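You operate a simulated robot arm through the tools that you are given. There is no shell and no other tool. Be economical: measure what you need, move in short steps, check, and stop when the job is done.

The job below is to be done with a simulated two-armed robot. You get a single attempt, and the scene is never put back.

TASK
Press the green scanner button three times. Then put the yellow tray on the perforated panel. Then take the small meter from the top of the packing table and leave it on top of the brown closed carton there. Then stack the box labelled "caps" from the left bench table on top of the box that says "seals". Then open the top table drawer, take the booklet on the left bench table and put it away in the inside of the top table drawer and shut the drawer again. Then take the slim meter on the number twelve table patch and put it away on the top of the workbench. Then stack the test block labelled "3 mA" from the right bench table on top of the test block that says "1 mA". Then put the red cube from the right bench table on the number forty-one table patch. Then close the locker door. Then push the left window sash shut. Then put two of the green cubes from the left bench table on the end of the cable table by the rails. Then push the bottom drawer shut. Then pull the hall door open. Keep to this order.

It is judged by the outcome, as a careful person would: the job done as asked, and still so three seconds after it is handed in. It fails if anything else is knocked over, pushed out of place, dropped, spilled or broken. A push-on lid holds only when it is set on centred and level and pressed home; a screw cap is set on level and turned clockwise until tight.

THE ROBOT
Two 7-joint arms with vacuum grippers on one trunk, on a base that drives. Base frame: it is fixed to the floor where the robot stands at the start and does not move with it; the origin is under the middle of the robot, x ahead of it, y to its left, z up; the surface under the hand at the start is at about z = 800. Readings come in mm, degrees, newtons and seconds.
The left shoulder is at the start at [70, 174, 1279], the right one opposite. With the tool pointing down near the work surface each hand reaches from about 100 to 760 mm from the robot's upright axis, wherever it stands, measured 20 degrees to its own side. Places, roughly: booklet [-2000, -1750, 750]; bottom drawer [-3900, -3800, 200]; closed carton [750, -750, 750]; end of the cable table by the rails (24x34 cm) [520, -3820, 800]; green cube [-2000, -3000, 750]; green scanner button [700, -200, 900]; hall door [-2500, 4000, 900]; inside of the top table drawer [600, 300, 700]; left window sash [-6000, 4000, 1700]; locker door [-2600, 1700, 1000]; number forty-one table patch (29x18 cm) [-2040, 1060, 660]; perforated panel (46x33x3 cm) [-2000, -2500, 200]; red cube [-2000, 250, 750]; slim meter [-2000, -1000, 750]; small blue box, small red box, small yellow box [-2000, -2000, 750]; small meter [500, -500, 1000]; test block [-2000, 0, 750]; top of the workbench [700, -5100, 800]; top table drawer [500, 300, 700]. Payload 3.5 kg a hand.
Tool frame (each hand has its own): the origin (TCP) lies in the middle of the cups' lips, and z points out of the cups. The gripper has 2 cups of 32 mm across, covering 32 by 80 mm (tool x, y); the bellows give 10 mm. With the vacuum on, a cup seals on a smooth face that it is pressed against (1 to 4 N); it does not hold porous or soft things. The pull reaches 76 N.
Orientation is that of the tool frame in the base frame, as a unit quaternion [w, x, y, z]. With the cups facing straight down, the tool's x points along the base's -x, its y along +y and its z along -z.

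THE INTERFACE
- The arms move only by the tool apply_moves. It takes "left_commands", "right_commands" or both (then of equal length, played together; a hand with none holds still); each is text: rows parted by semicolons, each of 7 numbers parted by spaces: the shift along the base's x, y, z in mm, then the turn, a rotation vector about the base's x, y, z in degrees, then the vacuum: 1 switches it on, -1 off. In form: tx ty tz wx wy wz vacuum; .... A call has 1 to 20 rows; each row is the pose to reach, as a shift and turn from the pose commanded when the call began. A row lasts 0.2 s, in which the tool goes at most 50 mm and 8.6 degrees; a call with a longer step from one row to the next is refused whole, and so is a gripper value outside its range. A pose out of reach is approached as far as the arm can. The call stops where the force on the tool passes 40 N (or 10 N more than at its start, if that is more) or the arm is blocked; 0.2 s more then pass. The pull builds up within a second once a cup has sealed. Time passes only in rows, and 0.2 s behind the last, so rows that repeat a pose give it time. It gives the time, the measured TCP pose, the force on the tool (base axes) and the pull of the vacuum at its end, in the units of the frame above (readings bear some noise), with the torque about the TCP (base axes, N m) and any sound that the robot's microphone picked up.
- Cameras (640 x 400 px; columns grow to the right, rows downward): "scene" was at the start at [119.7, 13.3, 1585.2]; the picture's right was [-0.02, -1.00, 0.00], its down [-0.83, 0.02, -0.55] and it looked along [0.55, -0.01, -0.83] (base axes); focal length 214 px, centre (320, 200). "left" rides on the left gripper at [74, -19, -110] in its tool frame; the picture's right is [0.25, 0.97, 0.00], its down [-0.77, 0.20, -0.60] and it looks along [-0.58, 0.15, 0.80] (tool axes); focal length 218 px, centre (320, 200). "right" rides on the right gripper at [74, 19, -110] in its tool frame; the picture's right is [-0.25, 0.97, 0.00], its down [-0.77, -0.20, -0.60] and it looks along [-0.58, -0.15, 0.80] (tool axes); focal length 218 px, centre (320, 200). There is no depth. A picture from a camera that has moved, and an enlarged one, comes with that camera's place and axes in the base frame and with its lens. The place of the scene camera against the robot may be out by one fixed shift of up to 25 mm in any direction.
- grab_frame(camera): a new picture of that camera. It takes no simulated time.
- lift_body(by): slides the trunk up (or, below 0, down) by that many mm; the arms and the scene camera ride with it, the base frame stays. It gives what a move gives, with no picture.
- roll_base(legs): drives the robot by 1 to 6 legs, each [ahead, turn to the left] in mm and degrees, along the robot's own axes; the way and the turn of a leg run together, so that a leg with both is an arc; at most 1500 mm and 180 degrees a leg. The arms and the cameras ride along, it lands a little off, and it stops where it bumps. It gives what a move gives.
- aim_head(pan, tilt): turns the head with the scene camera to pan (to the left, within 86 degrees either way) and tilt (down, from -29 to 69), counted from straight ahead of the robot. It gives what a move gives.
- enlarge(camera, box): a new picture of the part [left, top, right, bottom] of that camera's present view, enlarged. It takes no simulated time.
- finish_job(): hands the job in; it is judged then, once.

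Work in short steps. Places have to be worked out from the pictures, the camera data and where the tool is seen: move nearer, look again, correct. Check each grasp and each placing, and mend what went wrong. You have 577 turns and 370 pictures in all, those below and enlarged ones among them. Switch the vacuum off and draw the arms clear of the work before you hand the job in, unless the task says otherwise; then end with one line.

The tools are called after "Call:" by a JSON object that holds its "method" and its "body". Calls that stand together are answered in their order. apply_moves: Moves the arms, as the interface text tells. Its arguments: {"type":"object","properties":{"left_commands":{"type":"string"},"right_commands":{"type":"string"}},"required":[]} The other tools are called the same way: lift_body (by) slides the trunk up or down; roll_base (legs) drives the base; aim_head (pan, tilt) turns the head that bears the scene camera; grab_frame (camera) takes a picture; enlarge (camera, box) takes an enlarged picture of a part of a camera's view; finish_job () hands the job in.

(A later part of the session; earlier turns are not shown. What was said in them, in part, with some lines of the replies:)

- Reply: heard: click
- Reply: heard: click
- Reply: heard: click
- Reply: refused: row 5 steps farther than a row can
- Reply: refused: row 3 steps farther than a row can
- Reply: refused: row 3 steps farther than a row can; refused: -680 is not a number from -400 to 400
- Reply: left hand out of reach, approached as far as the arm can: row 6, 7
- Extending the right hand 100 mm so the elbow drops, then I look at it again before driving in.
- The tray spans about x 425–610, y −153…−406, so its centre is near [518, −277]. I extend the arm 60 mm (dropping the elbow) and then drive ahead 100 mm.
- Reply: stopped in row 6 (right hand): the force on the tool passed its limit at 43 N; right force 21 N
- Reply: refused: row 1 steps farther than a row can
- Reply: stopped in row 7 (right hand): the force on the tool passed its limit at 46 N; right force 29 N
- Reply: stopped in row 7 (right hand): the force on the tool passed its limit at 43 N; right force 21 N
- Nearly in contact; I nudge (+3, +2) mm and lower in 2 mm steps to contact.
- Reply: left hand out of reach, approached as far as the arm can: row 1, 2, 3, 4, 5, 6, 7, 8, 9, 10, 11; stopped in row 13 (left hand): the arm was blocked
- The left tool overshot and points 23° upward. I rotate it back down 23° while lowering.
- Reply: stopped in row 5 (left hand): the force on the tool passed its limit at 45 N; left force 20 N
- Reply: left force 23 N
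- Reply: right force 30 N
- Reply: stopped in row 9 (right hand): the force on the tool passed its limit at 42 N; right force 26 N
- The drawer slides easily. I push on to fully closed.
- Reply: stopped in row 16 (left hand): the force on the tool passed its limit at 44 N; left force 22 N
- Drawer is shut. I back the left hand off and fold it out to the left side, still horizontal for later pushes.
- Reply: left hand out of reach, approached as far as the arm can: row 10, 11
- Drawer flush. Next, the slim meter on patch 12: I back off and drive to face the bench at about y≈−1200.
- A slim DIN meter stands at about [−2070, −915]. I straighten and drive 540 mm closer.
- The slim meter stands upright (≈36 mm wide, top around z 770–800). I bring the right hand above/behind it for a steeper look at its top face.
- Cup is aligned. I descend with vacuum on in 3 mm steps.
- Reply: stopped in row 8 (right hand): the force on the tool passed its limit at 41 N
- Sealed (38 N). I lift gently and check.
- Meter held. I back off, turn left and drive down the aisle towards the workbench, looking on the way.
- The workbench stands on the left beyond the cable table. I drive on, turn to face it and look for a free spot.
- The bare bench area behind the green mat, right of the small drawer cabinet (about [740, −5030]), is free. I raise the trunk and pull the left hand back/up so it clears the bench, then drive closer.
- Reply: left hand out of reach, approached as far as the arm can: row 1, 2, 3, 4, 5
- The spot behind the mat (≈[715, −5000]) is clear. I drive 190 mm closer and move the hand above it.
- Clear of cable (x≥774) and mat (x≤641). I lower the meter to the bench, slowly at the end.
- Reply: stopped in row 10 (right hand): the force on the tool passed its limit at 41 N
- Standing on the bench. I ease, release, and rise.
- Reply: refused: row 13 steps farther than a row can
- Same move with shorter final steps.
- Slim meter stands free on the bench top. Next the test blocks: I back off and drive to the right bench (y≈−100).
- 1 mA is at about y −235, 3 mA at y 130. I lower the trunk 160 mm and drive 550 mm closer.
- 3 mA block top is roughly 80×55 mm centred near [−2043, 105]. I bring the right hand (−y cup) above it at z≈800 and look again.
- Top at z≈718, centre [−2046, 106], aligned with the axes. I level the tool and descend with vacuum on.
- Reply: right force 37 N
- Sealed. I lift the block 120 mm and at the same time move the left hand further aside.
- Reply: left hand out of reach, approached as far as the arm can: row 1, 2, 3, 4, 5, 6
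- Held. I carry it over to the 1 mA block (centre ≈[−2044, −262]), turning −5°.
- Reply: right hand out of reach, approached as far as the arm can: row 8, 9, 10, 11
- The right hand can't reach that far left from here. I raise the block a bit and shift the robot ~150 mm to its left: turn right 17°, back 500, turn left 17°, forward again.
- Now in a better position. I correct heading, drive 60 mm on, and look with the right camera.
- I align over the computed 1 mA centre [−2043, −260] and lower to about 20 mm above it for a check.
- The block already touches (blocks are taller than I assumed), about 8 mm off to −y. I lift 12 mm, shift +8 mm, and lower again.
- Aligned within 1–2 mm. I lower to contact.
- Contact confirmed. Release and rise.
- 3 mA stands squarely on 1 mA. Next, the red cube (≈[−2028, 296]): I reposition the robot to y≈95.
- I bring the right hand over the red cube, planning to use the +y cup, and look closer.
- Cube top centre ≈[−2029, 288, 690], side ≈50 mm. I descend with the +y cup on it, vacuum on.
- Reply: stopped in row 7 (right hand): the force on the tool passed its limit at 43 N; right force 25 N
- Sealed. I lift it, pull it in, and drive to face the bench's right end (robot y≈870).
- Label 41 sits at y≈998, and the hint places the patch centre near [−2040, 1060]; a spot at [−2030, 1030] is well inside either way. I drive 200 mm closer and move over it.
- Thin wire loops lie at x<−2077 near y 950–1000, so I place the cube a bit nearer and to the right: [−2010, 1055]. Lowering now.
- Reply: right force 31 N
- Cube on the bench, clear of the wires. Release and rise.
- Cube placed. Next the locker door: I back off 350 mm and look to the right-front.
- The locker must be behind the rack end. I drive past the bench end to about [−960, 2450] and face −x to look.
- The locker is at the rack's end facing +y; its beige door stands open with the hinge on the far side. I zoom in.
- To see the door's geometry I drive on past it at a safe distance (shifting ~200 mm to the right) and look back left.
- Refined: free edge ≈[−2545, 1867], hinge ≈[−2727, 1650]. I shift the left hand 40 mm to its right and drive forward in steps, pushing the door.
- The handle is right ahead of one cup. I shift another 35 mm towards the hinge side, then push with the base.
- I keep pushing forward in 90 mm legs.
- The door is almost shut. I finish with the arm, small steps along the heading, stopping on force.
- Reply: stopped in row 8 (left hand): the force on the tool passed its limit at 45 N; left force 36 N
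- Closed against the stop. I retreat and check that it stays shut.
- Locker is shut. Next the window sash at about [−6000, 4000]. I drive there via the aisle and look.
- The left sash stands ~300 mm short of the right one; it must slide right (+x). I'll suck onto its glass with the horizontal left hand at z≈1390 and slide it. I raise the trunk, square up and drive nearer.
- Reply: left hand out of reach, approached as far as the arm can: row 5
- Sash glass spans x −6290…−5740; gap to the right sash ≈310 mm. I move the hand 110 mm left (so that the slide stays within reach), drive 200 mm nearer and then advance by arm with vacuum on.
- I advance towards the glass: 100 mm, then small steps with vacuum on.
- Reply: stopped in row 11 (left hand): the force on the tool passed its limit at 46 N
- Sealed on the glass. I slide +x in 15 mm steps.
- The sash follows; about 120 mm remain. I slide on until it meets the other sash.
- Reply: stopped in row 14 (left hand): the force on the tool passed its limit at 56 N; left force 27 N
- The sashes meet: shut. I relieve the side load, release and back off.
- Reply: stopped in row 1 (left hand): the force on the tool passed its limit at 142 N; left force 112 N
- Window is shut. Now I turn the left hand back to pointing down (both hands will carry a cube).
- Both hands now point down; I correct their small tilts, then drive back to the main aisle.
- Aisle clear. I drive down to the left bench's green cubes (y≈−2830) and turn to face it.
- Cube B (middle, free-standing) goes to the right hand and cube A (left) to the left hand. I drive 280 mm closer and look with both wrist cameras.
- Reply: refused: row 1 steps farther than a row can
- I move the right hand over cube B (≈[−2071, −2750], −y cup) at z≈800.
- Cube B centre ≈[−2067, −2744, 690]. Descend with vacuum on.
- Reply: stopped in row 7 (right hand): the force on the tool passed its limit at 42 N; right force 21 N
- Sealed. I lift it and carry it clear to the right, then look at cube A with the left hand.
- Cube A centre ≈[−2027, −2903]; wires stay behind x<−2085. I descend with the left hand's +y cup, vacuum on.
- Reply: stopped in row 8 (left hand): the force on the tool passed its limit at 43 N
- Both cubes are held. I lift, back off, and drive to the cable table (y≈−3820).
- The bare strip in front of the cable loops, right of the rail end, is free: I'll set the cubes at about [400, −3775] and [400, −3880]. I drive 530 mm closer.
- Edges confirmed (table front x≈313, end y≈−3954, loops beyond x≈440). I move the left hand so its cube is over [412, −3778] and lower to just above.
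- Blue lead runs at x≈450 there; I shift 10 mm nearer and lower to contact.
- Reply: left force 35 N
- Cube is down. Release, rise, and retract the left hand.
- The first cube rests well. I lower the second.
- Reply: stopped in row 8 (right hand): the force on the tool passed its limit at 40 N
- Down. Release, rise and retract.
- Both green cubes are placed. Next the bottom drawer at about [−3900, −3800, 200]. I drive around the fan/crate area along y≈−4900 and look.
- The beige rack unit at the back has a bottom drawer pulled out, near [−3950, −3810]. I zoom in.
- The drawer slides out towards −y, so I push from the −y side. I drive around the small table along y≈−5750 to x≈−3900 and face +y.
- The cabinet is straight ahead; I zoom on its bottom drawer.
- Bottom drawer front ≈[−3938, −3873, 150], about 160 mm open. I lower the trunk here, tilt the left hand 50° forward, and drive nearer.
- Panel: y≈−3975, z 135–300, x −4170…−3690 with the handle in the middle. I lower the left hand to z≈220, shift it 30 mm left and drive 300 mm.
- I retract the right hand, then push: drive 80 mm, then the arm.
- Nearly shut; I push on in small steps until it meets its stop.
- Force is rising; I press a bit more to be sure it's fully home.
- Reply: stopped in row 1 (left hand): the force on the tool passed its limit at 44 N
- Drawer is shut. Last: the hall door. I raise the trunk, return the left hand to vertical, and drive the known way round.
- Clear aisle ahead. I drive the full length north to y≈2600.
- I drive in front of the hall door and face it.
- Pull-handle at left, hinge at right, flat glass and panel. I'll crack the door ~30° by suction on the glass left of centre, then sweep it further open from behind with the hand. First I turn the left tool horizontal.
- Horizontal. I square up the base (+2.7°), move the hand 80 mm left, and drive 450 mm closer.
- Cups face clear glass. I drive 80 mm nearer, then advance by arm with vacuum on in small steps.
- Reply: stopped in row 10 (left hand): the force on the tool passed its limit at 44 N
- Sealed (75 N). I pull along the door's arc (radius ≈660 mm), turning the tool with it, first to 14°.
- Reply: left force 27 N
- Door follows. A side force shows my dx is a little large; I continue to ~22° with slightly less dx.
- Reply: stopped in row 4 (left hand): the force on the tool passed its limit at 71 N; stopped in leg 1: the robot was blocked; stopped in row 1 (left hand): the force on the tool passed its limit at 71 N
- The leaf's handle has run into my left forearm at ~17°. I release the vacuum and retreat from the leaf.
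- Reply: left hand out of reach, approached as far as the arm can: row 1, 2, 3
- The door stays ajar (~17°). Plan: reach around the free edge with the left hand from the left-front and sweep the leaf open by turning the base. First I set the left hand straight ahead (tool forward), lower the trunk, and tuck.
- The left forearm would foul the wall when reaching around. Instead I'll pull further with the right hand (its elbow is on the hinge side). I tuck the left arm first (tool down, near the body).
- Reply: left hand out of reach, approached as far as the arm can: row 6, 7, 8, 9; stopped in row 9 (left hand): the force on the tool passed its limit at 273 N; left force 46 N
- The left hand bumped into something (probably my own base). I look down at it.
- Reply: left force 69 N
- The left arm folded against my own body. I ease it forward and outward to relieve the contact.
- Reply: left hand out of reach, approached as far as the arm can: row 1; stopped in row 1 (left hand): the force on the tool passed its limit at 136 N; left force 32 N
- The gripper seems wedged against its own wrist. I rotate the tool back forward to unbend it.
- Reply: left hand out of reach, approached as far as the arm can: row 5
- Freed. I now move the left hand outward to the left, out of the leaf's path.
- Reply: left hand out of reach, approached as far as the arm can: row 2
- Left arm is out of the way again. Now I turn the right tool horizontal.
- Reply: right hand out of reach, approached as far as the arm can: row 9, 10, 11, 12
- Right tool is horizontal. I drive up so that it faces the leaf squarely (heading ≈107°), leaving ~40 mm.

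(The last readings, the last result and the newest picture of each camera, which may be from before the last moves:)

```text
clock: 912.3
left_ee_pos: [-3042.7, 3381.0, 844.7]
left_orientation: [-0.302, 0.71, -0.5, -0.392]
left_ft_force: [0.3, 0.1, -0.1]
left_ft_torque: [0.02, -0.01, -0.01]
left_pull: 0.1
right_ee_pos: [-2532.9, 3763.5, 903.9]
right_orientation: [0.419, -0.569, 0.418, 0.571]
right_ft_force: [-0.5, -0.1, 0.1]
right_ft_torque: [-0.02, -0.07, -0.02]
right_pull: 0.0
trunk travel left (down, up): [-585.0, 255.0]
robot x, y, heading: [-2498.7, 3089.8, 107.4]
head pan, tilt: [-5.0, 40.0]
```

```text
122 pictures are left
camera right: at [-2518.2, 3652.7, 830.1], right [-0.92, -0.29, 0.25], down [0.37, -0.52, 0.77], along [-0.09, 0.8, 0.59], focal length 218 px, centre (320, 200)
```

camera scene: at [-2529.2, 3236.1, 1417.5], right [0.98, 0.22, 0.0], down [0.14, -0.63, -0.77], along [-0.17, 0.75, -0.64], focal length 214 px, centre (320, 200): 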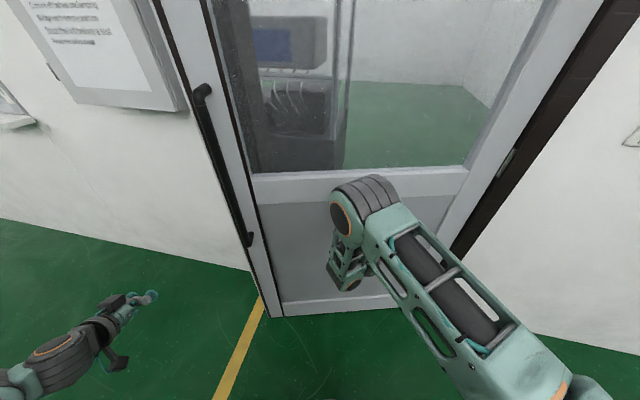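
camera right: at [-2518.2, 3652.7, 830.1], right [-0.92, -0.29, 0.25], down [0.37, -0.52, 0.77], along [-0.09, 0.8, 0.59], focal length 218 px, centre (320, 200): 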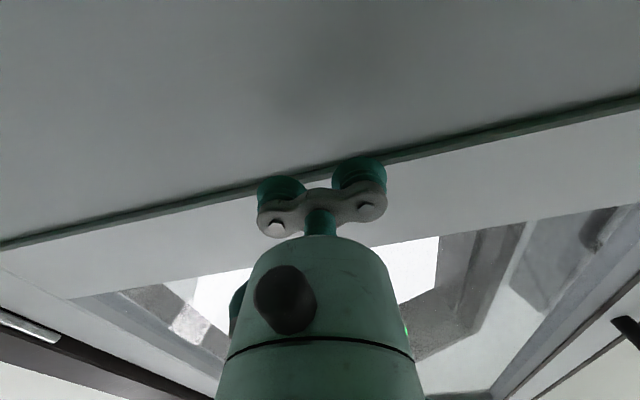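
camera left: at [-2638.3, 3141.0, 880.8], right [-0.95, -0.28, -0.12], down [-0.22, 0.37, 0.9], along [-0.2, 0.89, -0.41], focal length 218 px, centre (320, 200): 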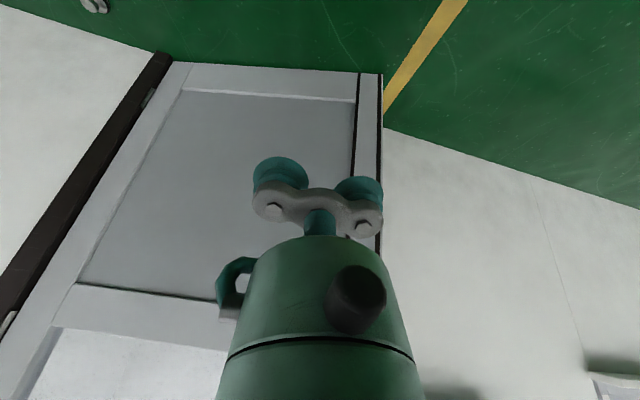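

The cups aim at the smooth lower panel (z≈904, below the groove). I advance along the tool axis with vacuum on.

Call:
{"method": "apply_moves", "body": {"right_commands": "-4.5 14.3 0 0 0 0 1; -9 28.6 0 0 0 0 1; -12 38.2 0 0 0 0 1; -13.5 43 0 0 0 0 1; -15 47.7 0 0 0 0 1; -16.5 52.5 0 0 0 0 1; -18 57.3 0 0 0 0 1; -19.5 62 0 0 0 0 1; -21 66.8 0 0 0 0 1; -22.5 71.6 0 0 0 0 1; -24 76.4 0 0 0 0 1; -25.5 81 0 0 0 0 1; -27 86 0 0 0 0 1; -28.5 91 0 0 0 0 1; -30 96 0 0 0 0 1; -31.5 100 0 0 0 0 1"}}

```text
clock: 915.7
left_ee_pos: [-3042.5, 3380.9, 843.7]
left_orientation: [-0.302, 0.711, -0.501, -0.391]
left_ft_force: [-1.0, -0.6, -0.2]
left_ft_torque: [-0.01, 0.01, -0.01]
left_pull: 0.0
right_ee_pos: [-2563.2, 3864.8, 904.8]
right_orientation: [0.42, -0.569, 0.417, 0.571]
right_ft_force: [0.1, -0.2, -0.4]
right_ft_torque: [0.01, 0.02, -0.01]
right_pull: 0.0
trunk travel left (down, up): [-585.0, 255.0]
robot x, y, heading: [-2491.9, 3093.2, 107.9]
head pan, tilt: [-5.0, 40.0]
```

No contact registered; I check what the leaf is doing.

Call:
{"method": "grab_frame", "body": {"camera": "right"}}

Call:
{"method": "grab_frame", "body": {"camera": "scene"}}

```text
121 pictures are left
camera right: at [-2548.8, 3753.1, 831.1], right [-0.92, -0.29, 0.25], down [0.37, -0.52, 0.77], along [-0.09, 0.8, 0.59], focal length 218 px, centre (320, 200)
```

right: 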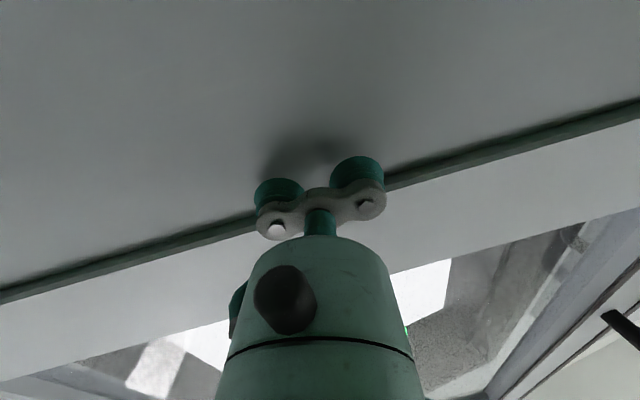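

```text
120 pictures are left
camera scene: at [-2528.7, 3236.6, 1417.5], right [0.98, 0.22, 0.0], down [0.14, -0.63, -0.77], along [-0.17, 0.75, -0.64], focal length 214 px, centre (320, 200)
```

scene: 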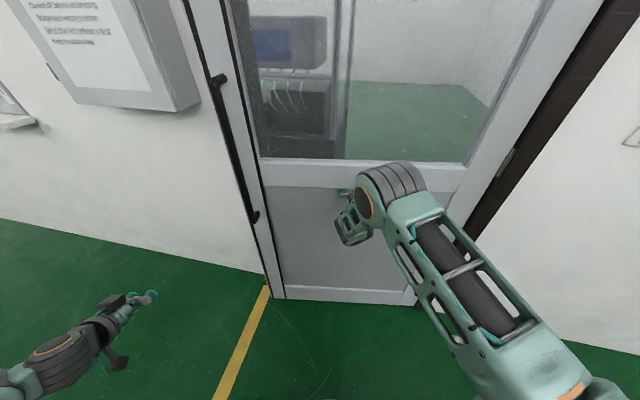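

The leaf swings freely and my push is closing it, so I'll re-plan: seal nearer the hinge (radius ≈380 mm) where the arm alone can open it widely. I back off and move the left arm further out of the way.

Call:
{"method": "apply_moves", "body": {"right_commands": "10 -32 0 0 0 0 -1; 20 -65 0 0 0 0 -1; 30 -100 0 0 0 0 -1"}}

Call:
{"method": "roll_base", "body": {"legs": [[-350, 0]]}}

Call:
{"method": "apply_moves", "body": {"left_commands": "-5 -40 0 0 0 0 -1; -10 -80 0 0 0 0 -1; -15 -120 0 0 0 0 -1; -20 -160 0 0 0 0 -1; -25 -200 0 0 0 0 -1; -30 -230 0 0 0 0 -1"}}

Call:
{"method": "aim_head", "body": {"pan": 10, "tilt": 45}}

Call:
{"method": "grab_frame", "body": {"camera": "scene"}}

```text
clock: 916.5
left_ee_pos: [-3040.8, 3381.7, 844.2]
left_orientation: [-0.301, 0.71, -0.501, -0.392]
left_ft_force: [-0.2, -0.4, 0.6]
left_ft_torque: [-0.05, 0.0, 0.02]
left_pull: 0.1
right_ee_pos: [-2532.2, 3768.5, 905.8]
right_orientation: [0.419, -0.568, 0.417, 0.572]
right_ft_force: [0.1, 0.3, 1.2]
right_ft_torque: [0.01, -0.03, 0.01]
right_pull: 0.0
trunk travel left (down, up): [-585.0, 255.0]
robot x, y, heading: [-2493.3, 3092.1, 107.8]
head pan, tilt: [-5.0, 40.0]
```

```text
clock: 918.8
left_ee_pos: [-2933.7, 3039.9, 843.8]
left_orientation: [-0.303, 0.711, -0.5, -0.392]
left_ft_force: [-0.2, -1.5, -0.9]
left_ft_torque: [0.02, 0.04, -0.03]
left_pull: 0.0
right_ee_pos: [-2424.5, 3427.7, 905.3]
right_orientation: [0.42, -0.568, 0.418, 0.571]
right_ft_force: [0.1, -0.2, 0.3]
right_ft_torque: [-0.02, -0.01, -0.04]
right_pull: 0.1
trunk travel left (down, up): [-585.0, 255.0]
robot x, y, heading: [-2384.7, 2751.9, 108.1]
head pan, tilt: [-5.0, 40.0]
```

```text
clock: 920.2
left_ee_pos: [-2963.8, 2812.4, 847.2]
left_orientation: [-0.302, 0.711, -0.501, -0.391]
left_ft_force: [-0.5, -0.4, -0.4]
left_ft_torque: [-0.03, 0.0, -0.02]
left_pull: 0.1
right_ee_pos: [-2425.4, 3428.8, 905.3]
right_orientation: [0.42, -0.568, 0.417, 0.572]
right_ft_force: [0.7, 0.1, 0.8]
right_ft_torque: [0.02, -0.01, -0.02]
right_pull: 0.1
trunk travel left (down, up): [-585.0, 255.0]
robot x, y, heading: [-2384.9, 2749.8, 107.9]
head pan, tilt: [-5.0, 40.0]
```

```text
clock: 921.0
left_ee_pos: [-2962.1, 2812.2, 845.3]
left_orientation: [-0.302, 0.711, -0.501, -0.392]
left_ft_force: [0.4, 0.0, -0.4]
left_ft_torque: [-0.02, -0.03, -0.02]
left_pull: 0.0
right_ee_pos: [-2425.1, 3427.8, 905.6]
right_orientation: [0.42, -0.569, 0.417, 0.571]
right_ft_force: [-0.4, -0.8, 0.7]
right_ft_torque: [0.05, -0.01, 0.0]
right_pull: 0.1
trunk travel left (down, up): [-585.0, 255.0]
robot x, y, heading: [-2385.2, 2754.7, 107.7]
head pan, tilt: [10.0, 45.0]
```

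```text
119 pictures are left
camera scene: at [-2438.9, 2886.0, 1410.3], right [0.89, 0.47, 0.0], down [0.33, -0.63, -0.71], along [-0.33, 0.63, -0.71], focal length 214 px, centre (320, 200)
```

scene: 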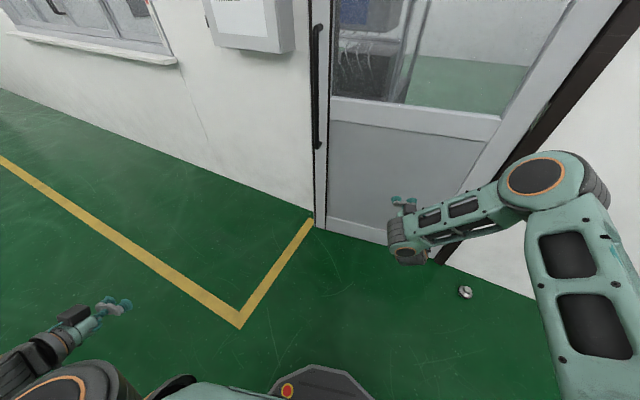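

Left arm is clear. I drive to about [−2430, 3180], heading ≈100°, for a grip at radius ≈380 mm.

Call:
{"method": "roll_base", "body": {"legs": [[0, -13.2], [410, 0], [0, 5.5]]}}

Call:
{"method": "grab_frame", "body": {"camera": "scene"}}

Call:
{"method": "grab_frame", "body": {"camera": "right"}}

```text
clock: 924.9
left_ee_pos: [-2977.2, 3318.4, 844.8]
left_orientation: [-0.331, 0.671, -0.552, -0.367]
left_ft_force: [-0.1, 0.2, -0.5]
left_ft_torque: [0.01, 0.01, -0.04]
left_pull: 0.0
right_ee_pos: [-2353.8, 3845.4, 904.5]
right_orientation: [0.461, -0.536, 0.458, 0.538]
right_ft_force: [-0.3, 0.0, 0.4]
right_ft_torque: [0.03, -0.01, 0.01]
right_pull: 0.0
trunk travel left (down, up): [-585.0, 255.0]
robot x, y, heading: [-2414.9, 3169.5, 99.4]
head pan, tilt: [10.0, 45.0]
```

```text
118 pictures are left
camera scene: at [-2450.1, 3311.9, 1410.3], right [0.94, 0.33, 0.0], down [0.23, -0.67, -0.71], along [-0.23, 0.67, -0.71], focal length 214 px, centre (320, 200)
```

scene: 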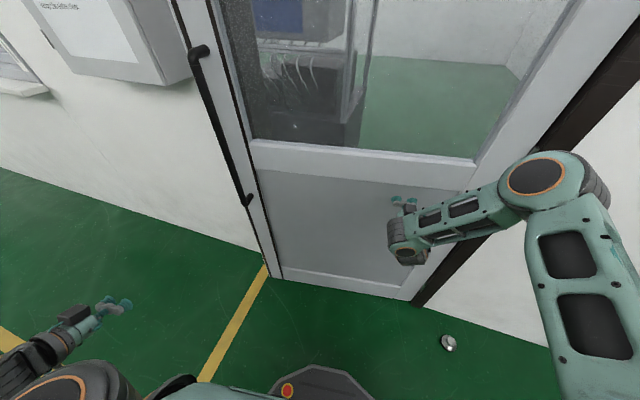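

```text
117 pictures are left
camera right: at [-2355.0, 3734.0, 830.8], right [-0.96, -0.15, 0.25], down [0.29, -0.57, 0.77], along [0.03, 0.81, 0.59], focal length 218 px, centre (320, 200)
```

right: 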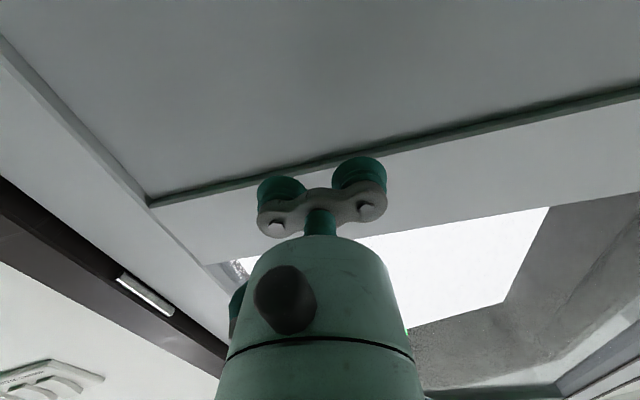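

I shift the hand 80 mm left, square the tool to the wall (−9°) and then press on with vacuum until the leaf reaches its stop and the cups seal.

Call:
{"method": "apply_moves", "body": {"right_commands": "-30 -5 -10 0 0 -4 -1; -60 -10 -20 0 0 -8 -1; -82 -10 -20 0 0 -9.4 -1; -82 -10 -20 0 0 -9.4 -1"}}

Call:
{"method": "apply_moves", "body": {"right_commands": "0 20 0 0 0 0 1; 0 40 0 0 0 0 1; 0 60 0 0 0 0 1; 0 75 0 0 0 0 1; 0 90 0 0 0 0 1; 0 100 0 0 0 0 1; 0 108 0 0 0 0 1; 0 116 0 0 0 0 1; 0 122 0 0 0 0 1; 0 127 0 0 0 0 1; 0 132 0 0 0 0 1; 0 137 0 0 0 0 1; 0 142 0 0 0 0 1; 0 147 0 0 0 0 1; 0 152 0 0 0 0 1; 0 157 0 0 0 0 1"}}

```text
clock: 925.9
left_ee_pos: [-2976.4, 3317.7, 845.3]
left_orientation: [-0.331, 0.671, -0.552, -0.368]
left_ft_force: [0.0, -0.9, 0.0]
left_ft_torque: [-0.02, 0.0, 0.01]
left_pull: 0.1
right_ee_pos: [-2434.0, 3834.9, 884.5]
right_orientation: [0.504, -0.496, 0.501, 0.499]
right_ft_force: [0.6, -0.2, 0.7]
right_ft_torque: [0.01, 0.01, -0.01]
right_pull: 0.1
trunk travel left (down, up): [-585.0, 255.0]
robot x, y, heading: [-2410.3, 3170.1, 99.1]
head pan, tilt: [10.0, 45.0]
```

```text
clock: 928.4
left_ee_pos: [-2976.2, 3314.6, 847.3]
left_orientation: [-0.332, 0.67, -0.552, -0.369]
left_ft_force: [0.2, 0.6, 0.2]
left_ft_torque: [0.01, 0.01, 0.03]
left_pull: 0.0
right_ee_pos: [-2436.2, 3963.2, 884.3]
right_orientation: [0.501, -0.499, 0.501, 0.499]
right_ft_force: [-2.1, -13.0, 5.5]
right_ft_torque: [0.26, -0.99, -0.37]
right_pull: 75.2
trunk travel left (down, up): [-585.0, 255.0]
robot x, y, heading: [-2412.6, 3168.6, 99.3]
head pan, tilt: [10.0, 45.0]
stopped in row 12 (right hand): the force on the tool passed its limit at 46 N (the readings are from after the stop); the commanded pose is now the measured one
```

Sealed at radius ≈366 mm with the door shut. I pull along the arc to 30°, turning the tool along.

Call:
{"method": "apply_moves", "body": {"right_commands": "-0.3 -6 0 0 0 1 1; -0.7 -12.8 0 0 0 2 1; -0.9 -25.6 0 0 0 4 1; -0.7 -38.4 0 0 0 6 1; 0 -51.2 0 0 0 8 1; 1.1 -64 0 0 0 10 1; 2.6 -76.7 0 0 0 12 1; 4.6 -89.3 0 0 0 14 1; 7 -101.9 0 0 0 16 1; 9.9 -114.4 0 0 0 18 1; 13.2 -126.8 0 0 0 20 1; 17 -139 0 0 0 22 1; 21 -151.2 0 0 0 24 1; 25.6 -163.1 0 0 0 26 1; 30.6 -174.9 0 0 0 28 1; 36 -186.5 0 0 0 30 1"}}

Call:
{"method": "grab_frame", "body": {"camera": "scene"}}

```text
clock: 931.8
left_ee_pos: [-2974.2, 3314.2, 846.8]
left_orientation: [-0.331, 0.67, -0.552, -0.37]
left_ft_force: [0.8, -0.4, -0.6]
left_ft_torque: [0.02, 0.0, 0.01]
left_pull: 0.1
right_ee_pos: [-2398.8, 3775.3, 881.7]
right_orientation: [-0.354, 0.613, -0.355, -0.611]
right_ft_force: [5.2, -8.9, 14.3]
right_ft_torque: [0.25, -0.68, -0.33]
right_pull: 75.1
trunk travel left (down, up): [-585.0, 255.0]
robot x, y, heading: [-2415.8, 3169.0, 99.2]
head pan, tilt: [10.0, 45.0]
```

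```text
116 pictures are left
camera scene: at [-2447.2, 3306.0, 1410.7], right [0.94, 0.33, 0.0], down [0.23, -0.67, -0.71], along [-0.23, 0.67, -0.7], focal length 214 px, centre (320, 200)
```

scene: 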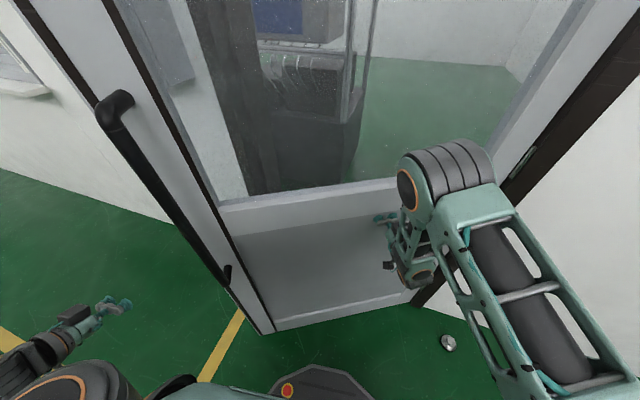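

Works smoothly. I continue along the arc to 44°.

Call:
{"method": "apply_moves", "body": {"right_commands": "2.9 -5.7 0 0 0 1 1; 5.8 -11.4 0 0 0 2 1; 12.1 -22.6 0 0 0 4 1; 18.6 -33.6 0 0 0 6 1; 25.6 -44.3 0 0 0 8 1; 32.9 -54.9 0 0 0 10 1; 40.6 -65.1 0 0 0 12 1; 48.6 -75 0 0 0 14 1"}}

Call:
{"method": "grab_frame", "body": {"camera": "scene"}}

```text
clock: 933.6
left_ee_pos: [-2975.6, 3317.2, 846.3]
left_orientation: [-0.331, 0.671, -0.552, -0.369]
left_ft_force: [0.3, -0.8, -0.2]
left_ft_torque: [-0.02, -0.03, -0.02]
left_pull: 0.0
right_ee_pos: [-2359.2, 3713.6, 882.8]
right_orientation: [-0.289, 0.646, -0.291, -0.644]
right_ft_force: [5.2, 2.3, 21.8]
right_ft_torque: [-0.26, -0.24, -0.49]
right_pull: 75.4
right hand out of reach, approached as far as the arm can: row 8
trunk travel left (down, up): [-585.0, 255.0]
robot x, y, heading: [-2416.9, 3168.0, 99.1]
head pan, tilt: [10.0, 45.0]
```

```text
115 pictures are left
camera scene: at [-2448.4, 3308.6, 1410.6], right [0.94, 0.33, 0.0], down [0.23, -0.67, -0.71], along [-0.23, 0.67, -0.71], focal length 214 px, centre (320, 200)
```

scene: 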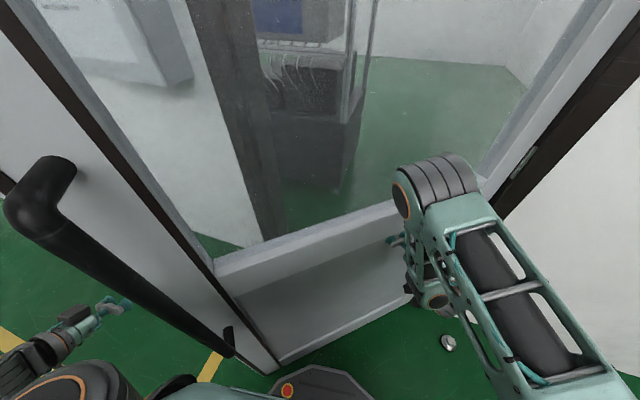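

Door is at ~43° and the arm is at its limit. I release, retreat the right hand along its axis and back off; the rest I'll do by pushing the leaf from behind with the left hand.

Call:
{"method": "apply_moves", "body": {"right_commands": "0 0 0 0 0 0 -1; 0 0 0 0 0 0 -1; 0 0 0 0 0 0 -1; 0 0 0 0 0 0 -1; 0 0 0 0 0 0 -1"}}

Call:
{"method": "apply_moves", "body": {"right_commands": "5 -6 0 0 0 -2 -1; 15 -16 0 0 0 -4 -1; 25 -26 0 0 0 -8 -1; 30 -30 0 0 0 -15 -1"}}

Call:
{"method": "roll_base", "body": {"legs": [[-550, 0]]}}

Call:
{"method": "grab_frame", "body": {"camera": "scene"}}

```text
clock: 934.8
left_ee_pos: [-2975.8, 3316.1, 845.5]
left_orientation: [-0.33, 0.671, -0.553, -0.367]
left_ft_force: [0.8, -0.1, -0.4]
left_ft_torque: [0.02, 0.02, 0.03]
left_pull: 0.0
right_ee_pos: [-2359.7, 3715.2, 880.2]
right_orientation: [-0.289, 0.646, -0.29, -0.644]
right_ft_force: [0.8, 0.2, 0.1]
right_ft_torque: [0.0, -0.02, 0.02]
right_pull: 0.0
trunk travel left (down, up): [-585.0, 255.0]
robot x, y, heading: [-2410.5, 3167.9, 99.2]
head pan, tilt: [10.0, 45.0]
```

```text
clock: 935.8
left_ee_pos: [-2975.5, 3317.5, 844.9]
left_orientation: [-0.33, 0.671, -0.552, -0.368]
left_ft_force: [0.1, -1.2, -0.1]
left_ft_torque: [0.0, -0.01, 0.0]
left_pull: 0.2
right_ee_pos: [-2329.4, 3682.1, 879.3]
right_orientation: [-0.36, 0.609, -0.361, -0.608]
right_ft_force: [1.0, -1.4, 0.1]
right_ft_torque: [-0.04, -0.02, 0.01]
right_pull: 0.1
right hand out of reach, approached as far as the arm can: row 2, 3
trunk travel left (down, up): [-585.0, 255.0]
robot x, y, heading: [-2414.1, 3167.5, 99.3]
head pan, tilt: [10.0, 45.0]
```

```text
clock: 939.0
left_ee_pos: [-2887.2, 2765.1, 847.0]
left_orientation: [-0.332, 0.669, -0.555, -0.367]
left_ft_force: [0.3, 0.7, -1.1]
left_ft_torque: [0.02, 0.0, -0.01]
left_pull: 0.1
right_ee_pos: [-2238.9, 3124.4, 880.3]
right_orientation: [-0.363, 0.607, -0.364, -0.606]
right_ft_force: [-0.3, 0.2, -0.2]
right_ft_torque: [-0.03, -0.02, -0.02]
right_pull: 0.0
trunk travel left (down, up): [-585.0, 255.0]
robot x, y, heading: [-2326.5, 2613.9, 98.7]
head pan, tilt: [10.0, 45.0]
```

```text
114 pictures are left
camera scene: at [-2360.8, 2754.4, 1410.3], right [0.95, 0.32, 0.0], down [0.23, -0.67, -0.71], along [-0.23, 0.67, -0.71], focal length 214 px, centre (320, 200)
```

scene: 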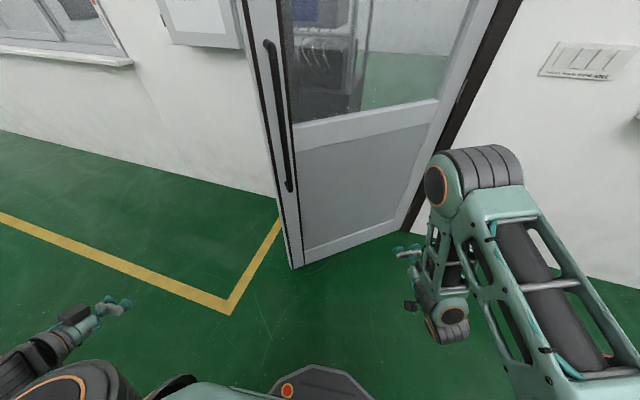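

The door stays ~42° open. I bring the right tool back to pointing down (tucked right), then set the left tool horizontal.

Call:
{"method": "apply_moves", "body": {"right_commands": "7 -5 -5 -7.3 -3.9 0 -1; 14 -10 -10 -14.6 -7.8 0 -1; 21 -16 -15 -21.9 -11.6 0 -1; 28 -21 -20 -29.2 -15.5 0 -1; 35 -27 -25 -36.5 -19.4 0 -1; 42 -32 -30 -43.8 -23.2 0 -1; 49 -38 -35 -51 -27.1 0 -1; 56 -43 -40 -58.3 -31 0 -1; 63 -49 -45 -65.6 -34.8 0 -1; 70 -54 -50 -72.9 -38.7 0 -1; 76 -59 -55 -79.5 -42.2 0 -1; 76 -59 -55 -79.5 -42.2 0 -1"}}

Call:
{"method": "grab_frame", "body": {"camera": "scene"}}

```text
clock: 941.6
left_ee_pos: [-2888.1, 2764.8, 845.7]
left_orientation: [-0.332, 0.669, -0.555, -0.366]
left_ft_force: [0.4, 0.1, -0.7]
left_ft_torque: [0.02, 0.03, -0.03]
left_pull: 0.0
right_ee_pos: [-1991.3, 2916.4, 708.6]
right_orientation: [-0.048, 0.855, -0.514, -0.04]
right_ft_force: [-0.4, -0.3, 0.3]
right_ft_torque: [-0.03, 0.01, 0.01]
right_pull: 0.1
right hand out of reach, approached as far as the arm can: row 4, 5, 6, 7, 8, 9, 10, 11, 12
trunk travel left (down, up): [-585.0, 255.0]
robot x, y, heading: [-2325.7, 2613.5, 98.9]
head pan, tilt: [10.0, 45.0]
```

```text
113 pictures are left
camera scene: at [-2361.4, 2755.2, 1410.2], right [0.95, 0.32, 0.0], down [0.23, -0.67, -0.71], along [-0.23, 0.67, -0.71], focal length 214 px, centre (320, 200)
```

scene: 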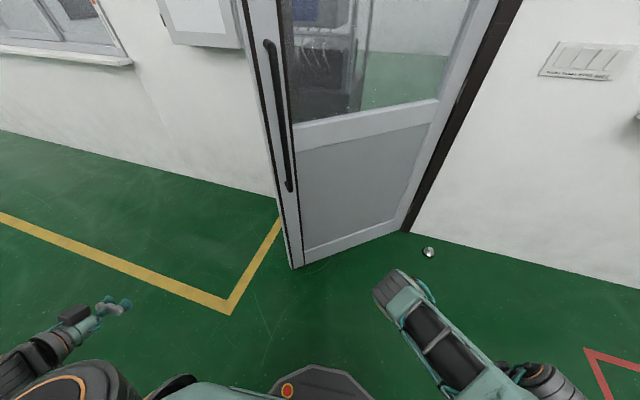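

Right arm is tucked at the right. Now I bring the left hand forward and horizontal.

Call:
{"method": "apply_moves", "body": {"left_commands": "28 36 0 0 0 0 -1; 56 73 0 2 0.3 0 -1; 84 109 0 5 0.8 0 -1; 112 146 0 8 1.2 0 -1; 140 182 0 11 1.7 0 -1; 168 218 0 14 2.2 0 -1; 196 255 0 17 2.6 0 -1; 224 291 0 20 3.1 0 -1; 252 328 0 23 3.6 0 -1; 280 364 0 26 4 0 -1; 308 400 0 28.5 4.4 0 -1; 337 437 0 30.3 4.7 0 -1; 337 437 0 30.3 4.7 0 -1"}}

Call:
{"method": "grab_frame", "body": {"camera": "scene"}}

```text
clock: 944.4
left_ee_pos: [-2631.5, 3050.1, 830.3]
left_orientation: [-0.474, 0.543, -0.453, -0.525]
left_ft_force: [0.0, 0.1, 0.9]
left_ft_torque: [0.0, 0.01, -0.05]
left_pull: 0.0
left hand out of reach, approached as far as the arm can: row 3, 4, 5, 6, 9, 10, 11, 12, 13
right_ee_pos: [-1991.2, 2913.7, 709.1]
right_orientation: [-0.048, 0.855, -0.515, -0.039]
right_ft_force: [0.1, -0.4, 0.4]
right_ft_torque: [-0.02, 0.0, 0.0]
right_pull: 0.0
trunk travel left (down, up): [-585.0, 255.0]
robot x, y, heading: [-2323.6, 2614.5, 98.5]
head pan, tilt: [10.0, 45.0]
```

```text
112 pictures are left
camera scene: at [-2360.9, 2755.1, 1410.3], right [0.95, 0.32, 0.0], down [0.23, -0.67, -0.71], along [-0.23, 0.67, -0.71], focal length 214 px, centre (320, 200)
```

scene: 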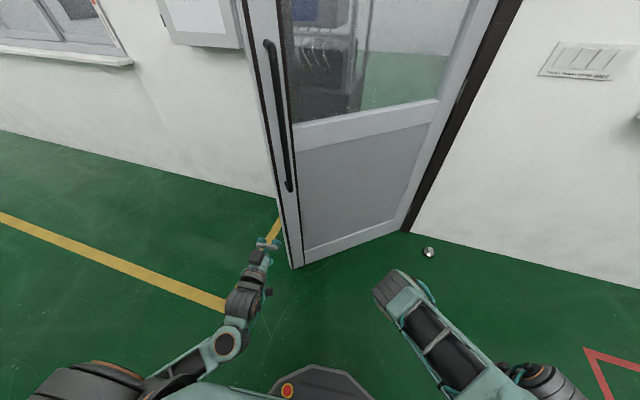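

The left hand now points forward (476 ahead, 240 left). I drive round to the left of the door so that this hand ends up behind the leaf, pointing +x.

Call:
{"method": "roll_base", "body": {"legs": [[0, 81.5], [1450, 0], [0, -130]]}}

Call:
{"method": "aim_head", "body": {"pan": 0, "tilt": 25}}

Call:
{"method": "grab_frame", "body": {"camera": "scene"}}

```text
clock: 960.7
left_ee_pos: [-3645.8, 3095.4, 830.1]
left_orientation: [0.649, -0.303, 0.639, 0.279]
left_ft_force: [-0.1, 0.4, -0.2]
left_ft_torque: [0.02, -0.01, 0.01]
left_pull: 0.0
right_ee_pos: [-3333.5, 2519.4, 708.3]
right_orientation: [0.059, -0.561, 0.825, 0.014]
right_ft_force: [0.0, 0.3, 0.0]
right_ft_torque: [0.02, -0.01, 0.0]
right_pull: 0.0
trunk travel left (down, up): [-585.0, 255.0]
robot x, y, heading: [-3777.6, 2579.9, 49.1]
head pan, tilt: [10.0, 45.0]
```

```text
clock: 961.5
left_ee_pos: [-3646.7, 3096.0, 831.0]
left_orientation: [0.65, -0.303, 0.639, 0.278]
left_ft_force: [-0.7, -0.2, 0.6]
left_ft_torque: [0.02, -0.02, -0.01]
left_pull: 0.1
right_ee_pos: [-3333.6, 2520.0, 707.7]
right_orientation: [0.059, -0.561, 0.826, 0.015]
right_ft_force: [0.3, -0.1, 0.7]
right_ft_torque: [-0.01, -0.03, 0.03]
right_pull: 0.0
trunk travel left (down, up): [-585.0, 255.0]
robot x, y, heading: [-3778.7, 2579.7, 49.4]
head pan, tilt: [0.0, 25.0]
```

```text
111 pictures are left
camera scene: at [-3688.3, 2701.2, 1440.8], right [0.76, -0.65, 0.0], down [-0.28, -0.32, -0.91], along [0.59, 0.69, -0.42], focal length 214 px, centre (320, 200)
```

scene: 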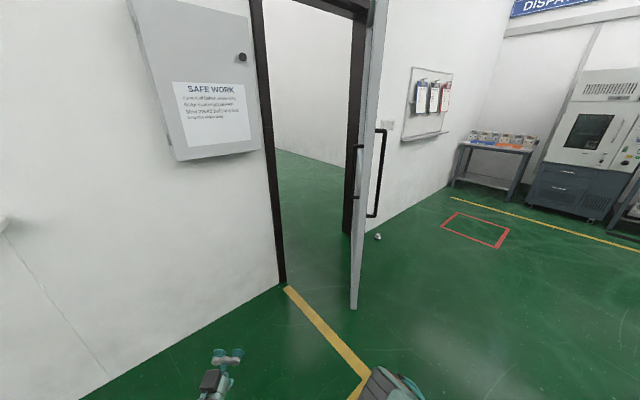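

Good view: the leaf is edge-on from here, edge at about [−2730, 3410]. I drive up and then turn right so the hand goes behind the leaf.

Call:
{"method": "roll_base", "body": {"legs": [[0, 4], [760, 0]]}}

Call:
{"method": "grab_frame", "body": {"camera": "scene"}}

```text
clock: 966.1
left_ee_pos: [-3208.8, 3703.9, 828.9]
left_orientation: [0.643, -0.318, 0.632, 0.294]
left_ft_force: [-0.1, -0.5, -0.4]
left_ft_torque: [-0.02, 0.03, -0.01]
left_pull: 0.0
right_ee_pos: [-2870.1, 3144.9, 708.2]
right_orientation: [0.059, -0.581, 0.812, 0.017]
right_ft_force: [-0.3, 0.0, -1.2]
right_ft_torque: [0.01, -0.02, 0.0]
right_pull: 0.0
trunk travel left (down, up): [-585.0, 255.0]
robot x, y, heading: [-3318.3, 3180.8, 51.8]
head pan, tilt: [0.0, 25.0]
```

```text
110 pictures are left
camera scene: at [-3231.8, 3309.5, 1440.8], right [0.79, -0.62, 0.0], down [-0.26, -0.33, -0.91], along [0.56, 0.71, -0.42], focal length 214 px, centre (320, 200)
```

scene: 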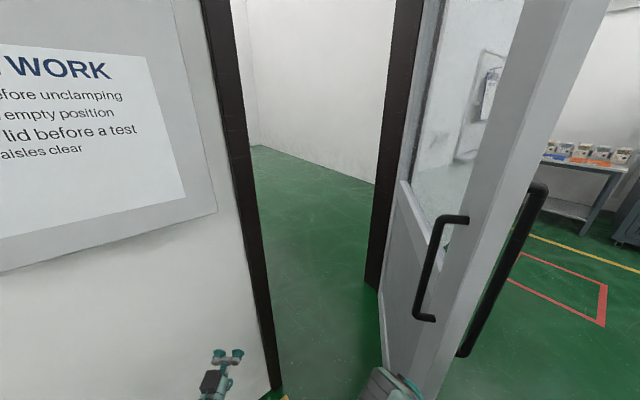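

I go 115 mm further before turning, so that the hand ends about 100 mm inside the leaf's edge.

Call:
{"method": "roll_base", "body": {"legs": [[115, 0], [0, -52]]}}

Call:
{"method": "aim_head", "body": {"pan": 15, "tilt": 30}}

Call:
{"method": "grab_frame", "body": {"camera": "scene"}}

Call:
{"method": "grab_frame", "body": {"camera": "left"}}

```text
clock: 969.6
left_ee_pos: [-2776.9, 3516.9, 830.0]
left_orientation: [0.707, -0.017, 0.707, -0.01]
left_ft_force: [-0.7, 0.1, 0.3]
left_ft_torque: [0.01, 0.04, 0.0]
left_pull: 0.0
right_ee_pos: [-2995.5, 2898.4, 708.7]
right_orientation: [0.06, -0.177, 0.982, -0.009]
right_ft_force: [0.3, -0.3, 0.0]
right_ft_torque: [0.0, 0.01, 0.01]
right_pull: 0.1
trunk travel left (down, up): [-585.0, 255.0]
robot x, y, heading: [-3249.7, 3275.2, 1.1]
head pan, tilt: [0.0, 25.0]
```

```text
clock: 970.3
left_ee_pos: [-2775.3, 3516.9, 829.7]
left_orientation: [0.707, -0.017, 0.707, -0.009]
left_ft_force: [-0.1, 0.6, 0.7]
left_ft_torque: [-0.05, -0.01, 0.02]
left_pull: 0.0
right_ee_pos: [-2995.9, 2897.9, 708.7]
right_orientation: [0.06, -0.178, 0.982, -0.012]
right_ft_force: [0.8, 0.4, -0.2]
right_ft_torque: [-0.02, 0.02, -0.01]
right_pull: 0.0
trunk travel left (down, up): [-585.0, 255.0]
robot x, y, heading: [-3251.6, 3266.5, 1.2]
head pan, tilt: [15.0, 30.0]
```

```text
109 pictures are left
camera scene: at [-3113.8, 3311.6, 1432.9], right [0.28, -0.96, 0.0], down [-0.48, -0.14, -0.87], along [0.83, 0.24, -0.5], focal length 214 px, centre (320, 200)
```

scene: 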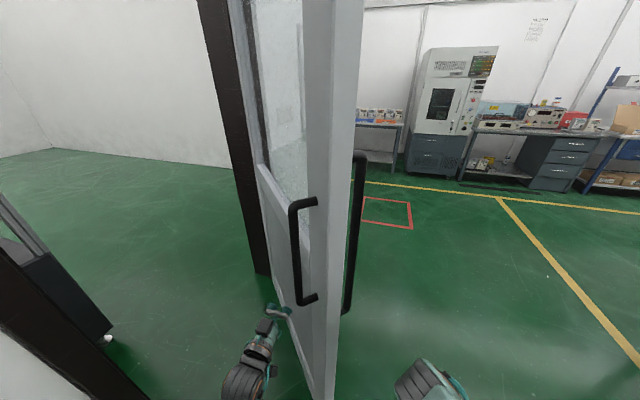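

```text
108 pictures are left
camera left: at [-2886.5, 3494.3, 758.2], right [-0.01, 0.96, -0.29], down [-0.61, 0.22, 0.76], along [0.8, 0.18, 0.58], focal length 218 px, centre (320, 200)
```

left: 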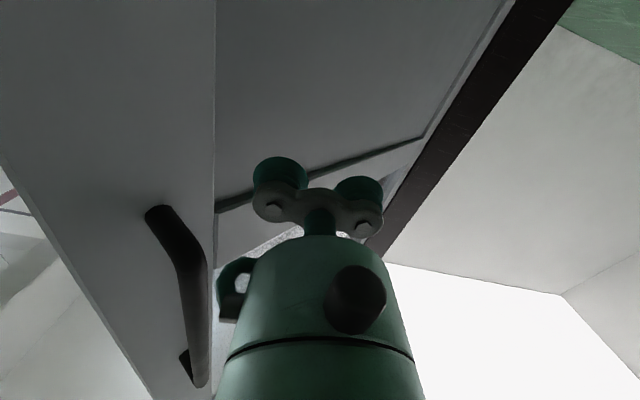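

The hand is behind the leaf. I drive forward 220 mm, pushing it open.

Call:
{"method": "roll_base", "body": {"legs": [[220, 0]]}}

Call:
{"method": "grab_frame", "body": {"camera": "scene"}}

```text
clock: 972.0
left_ee_pos: [-2555.7, 3518.4, 829.7]
left_orientation: [0.706, -0.017, 0.708, -0.01]
left_ft_force: [-0.1, 0.6, 0.2]
left_ft_torque: [0.01, 0.0, 0.0]
left_pull: 0.1
right_ee_pos: [-2777.0, 2902.1, 708.0]
right_orientation: [0.058, -0.175, 0.983, -0.012]
right_ft_force: [-0.6, 0.1, 0.9]
right_ft_torque: [0.03, 0.0, 0.03]
right_pull: 0.0
trunk travel left (down, up): [-585.0, 255.0]
robot x, y, heading: [-3026.1, 3273.7, 0.9]
head pan, tilt: [15.0, 30.0]
```

```text
107 pictures are left
camera scene: at [-2892.8, 3315.6, 1432.7], right [0.28, -0.96, 0.0], down [-0.48, -0.14, -0.87], along [0.83, 0.24, -0.5], focal length 214 px, centre (320, 200)
```

scene: 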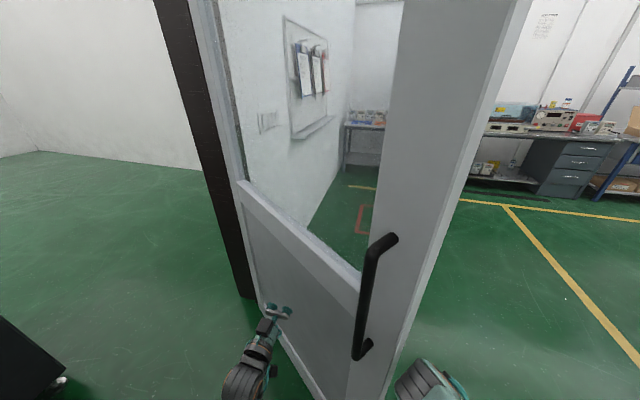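

It yields easily; I continue another 200 mm.

Call:
{"method": "roll_base", "body": {"legs": [[180, 0]]}}

Call:
{"method": "grab_frame", "body": {"camera": "scene"}}

```text
clock: 973.1
left_ee_pos: [-2487.9, 3515.9, 830.3]
left_orientation: [0.707, -0.014, 0.707, -0.012]
left_ft_force: [-0.3, -0.4, 0.3]
left_ft_torque: [0.01, -0.02, -0.03]
left_pull: 0.0
right_ee_pos: [-2715.1, 2893.7, 709.1]
right_orientation: [0.059, -0.162, 0.985, -0.016]
right_ft_force: [0.6, 0.4, -0.5]
right_ft_torque: [-0.03, 0.02, -0.02]
right_pull: 0.0
trunk travel left (down, up): [-585.0, 255.0]
robot x, y, heading: [-2965.4, 3275.1, 0.2]
head pan, tilt: [15.0, 30.0]
stopped in leg 1: the robot was blocked; the commanded pose is now the measured one
```

```text
106 pictures are left
camera scene: at [-2828.1, 3310.5, 1433.2], right [0.26, -0.96, 0.0], down [-0.48, -0.13, -0.87], along [0.84, 0.23, -0.5], focal length 214 px, centre (320, 200)
```

scene: 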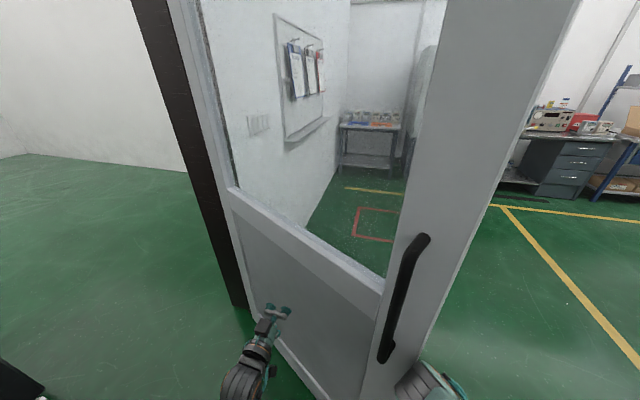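

The base front touches the leaf's edge. I back 50 mm and instead sweep the hand by turning the base right 32°.

Call:
{"method": "roll_base", "body": {"legs": [[-50, 0], [0, -32]]}}

Call:
{"method": "aim_head", "body": {"pan": 20, "tilt": 30}}

Call:
{"method": "grab_frame", "body": {"camera": "scene"}}

```text
clock: 975.4
left_ee_pos: [-2476.4, 3271.2, 830.3]
left_orientation: [0.685, 0.15, 0.691, -0.178]
left_ft_force: [0.2, 0.2, -0.2]
left_ft_torque: [0.02, 0.02, -0.03]
left_pull: 0.0
right_ee_pos: [-2975.5, 2824.5, 708.7]
right_orientation: [0.048, 0.076, 0.996, -0.03]
right_ft_force: [0.4, -0.4, 0.5]
right_ft_torque: [-0.03, 0.0, -0.02]
right_pull: 0.0
trunk travel left (down, up): [-585.0, 255.0]
robot x, y, heading: [-3016.0, 3274.6, -27.5]
head pan, tilt: [15.0, 30.0]
stopped in leg 2: the force on the tool passed its limit at 61 N (the readings are from after the stop); the commanded pose is now the measured one
```

```text
clock: 976.0
left_ee_pos: [-2476.3, 3270.6, 831.1]
left_orientation: [0.685, 0.152, 0.69, -0.178]
left_ft_force: [-0.3, -0.5, -0.4]
left_ft_torque: [0.03, -0.01, 0.02]
left_pull: 0.0
right_ee_pos: [-2976.2, 2824.3, 708.0]
right_orientation: [0.048, 0.076, 0.995, -0.029]
right_ft_force: [-0.3, 0.3, -0.6]
right_ft_torque: [0.0, -0.02, 0.01]
right_pull: 0.1
trunk travel left (down, up): [-585.0, 255.0]
robot x, y, heading: [-3013.9, 3277.1, -27.7]
head pan, tilt: [20.0, 30.0]
```

```text
105 pictures are left
camera scene: at [-2880.8, 3254.6, 1432.9], right [-0.13, -0.99, 0.0], down [-0.5, 0.07, -0.87], along [0.86, -0.12, -0.5], focal length 214 px, centre (320, 200)
```

scene: 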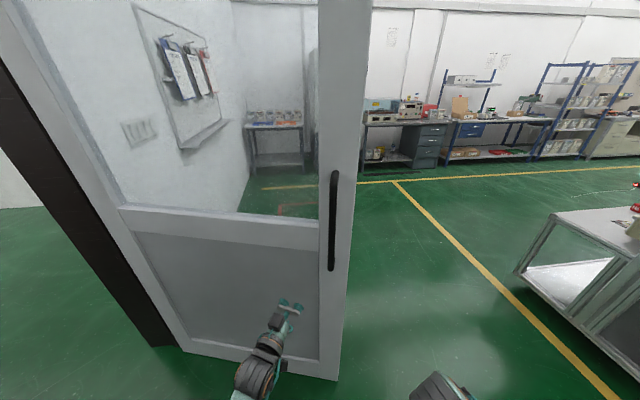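

Now about 60° open. I drive forward 220 mm pushing on.

Call:
{"method": "roll_base", "body": {"legs": [[220, 0]]}}

Call:
{"method": "grab_frame", "body": {"camera": "scene"}}

```text
clock: 977.7
left_ee_pos: [-2284.5, 3165.0, 828.8]
left_orientation: [0.683, 0.153, 0.691, -0.18]
left_ft_force: [0.2, -0.7, -0.2]
left_ft_torque: [-0.01, -0.04, 0.0]
left_pull: 0.1
right_ee_pos: [-2785.7, 2722.9, 708.5]
right_orientation: [0.047, 0.079, 0.995, -0.028]
right_ft_force: [0.3, -0.2, 0.0]
right_ft_torque: [0.03, 0.0, 0.0]
right_pull: 0.0
trunk travel left (down, up): [-585.0, 255.0]
robot x, y, heading: [-2823.6, 3172.5, -28.3]
head pan, tilt: [20.0, 30.0]
```

```text
104 pictures are left
camera scene: at [-2687.5, 3151.4, 1432.7], right [-0.14, -0.99, 0.0], down [-0.5, 0.07, -0.87], along [0.86, -0.12, -0.5], focal length 214 px, centre (320, 200)
```

scene: 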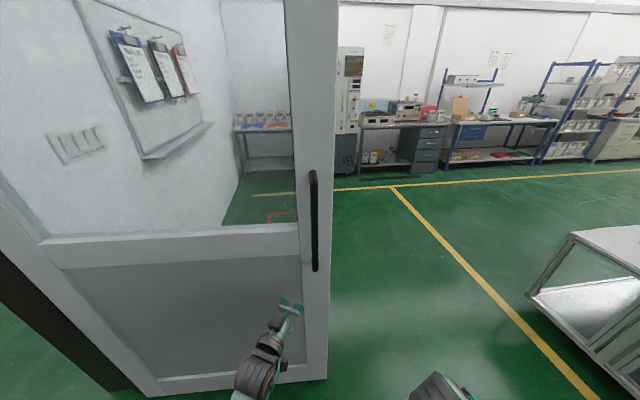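

About 75°. One more 130 mm push.

Call:
{"method": "roll_base", "body": {"legs": [[130, 0]]}}

Call:
{"method": "grab_frame", "body": {"camera": "scene"}}

```text
clock: 979.0
left_ee_pos: [-2171.1, 3103.7, 829.8]
left_orientation: [0.683, 0.153, 0.691, -0.182]
left_ft_force: [0.1, -0.3, 0.2]
left_ft_torque: [0.03, 0.0, -0.04]
left_pull: 0.1
right_ee_pos: [-2674.6, 2661.9, 709.2]
right_orientation: [0.047, 0.08, 0.995, -0.029]
right_ft_force: [-0.1, 1.1, 0.1]
right_ft_torque: [0.03, 0.02, -0.01]
right_pull: 0.1
trunk travel left (down, up): [-585.0, 255.0]
robot x, y, heading: [-2710.8, 3114.0, -28.1]
head pan, tilt: [20.0, 30.0]
```

```text
103 pictures are left
camera scene: at [-2574.9, 3091.1, 1432.7], right [-0.14, -0.99, 0.0], down [-0.5, 0.07, -0.87], along [0.86, -0.12, -0.5], focal length 214 px, centre (320, 200)
```

scene: 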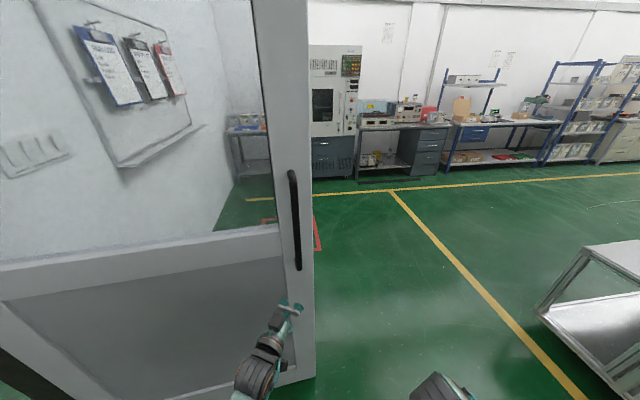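

Door is about 85° open. I back away and check it stays.

Call:
{"method": "roll_base", "body": {"legs": [[-600, 0]]}}

Call:
{"method": "aim_head", "body": {"pan": 35, "tilt": 20}}

Call:
{"method": "grab_frame", "body": {"camera": "scene"}}

```text
clock: 982.4
left_ee_pos: [-2701.8, 3389.3, 830.9]
left_orientation: [0.683, 0.155, 0.689, -0.183]
left_ft_force: [0.2, -0.6, 0.1]
left_ft_torque: [0.0, -0.01, -0.02]
left_pull: 0.1
right_ee_pos: [-3208.4, 2948.3, 708.1]
right_orientation: [0.048, 0.083, 0.995, -0.03]
right_ft_force: [-1.4, 0.3, 0.4]
right_ft_torque: [-0.02, 0.02, 0.01]
right_pull: 0.0
trunk travel left (down, up): [-585.0, 255.0]
robot x, y, heading: [-3239.0, 3400.4, -28.5]
head pan, tilt: [20.0, 30.0]
```

```text
clock: 983.2
left_ee_pos: [-2702.0, 3387.2, 831.2]
left_orientation: [0.683, 0.155, 0.69, -0.183]
left_ft_force: [0.1, 0.8, 0.3]
left_ft_torque: [0.0, -0.03, 0.0]
left_pull: 0.0
right_ee_pos: [-3208.9, 2947.9, 708.9]
right_orientation: [0.049, 0.083, 0.995, -0.031]
right_ft_force: [0.1, 0.4, -0.1]
right_ft_torque: [-0.01, -0.01, -0.02]
right_pull: 0.1
trunk travel left (down, up): [-585.0, 255.0]
robot x, y, heading: [-3241.4, 3400.5, -28.2]
head pan, tilt: [35.0, 20.0]
```

```text
102 pictures are left
camera scene: at [-3104.4, 3401.1, 1448.9], right [0.11, -0.99, 0.0], down [-0.34, -0.04, -0.94], along [0.93, 0.11, -0.34], focal length 214 px, centre (320, 200)
```

scene: 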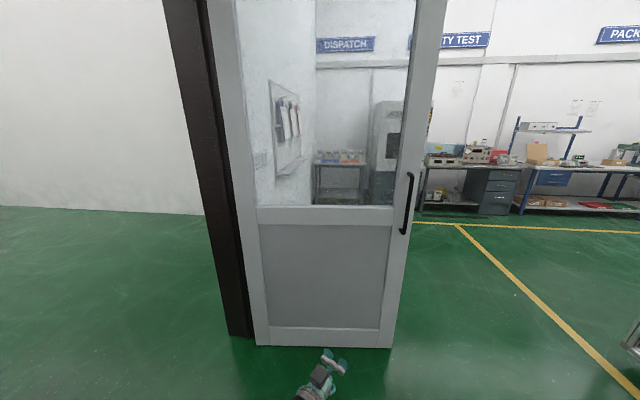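

The hall door stays wide open (~85°). Vacuum is off and both arms are clear of everything, so I hand the job in.

Call:
{"method": "finish_job", "body": {}}

```text
The job is handed in.
```

All thirteen steps were carried out in the order given. Each result looked right when I checked it, and the job is handed in. The least certain placement is the red cube: I saw no marked patch, so I set it by the bench's "41" label and the rough place given.
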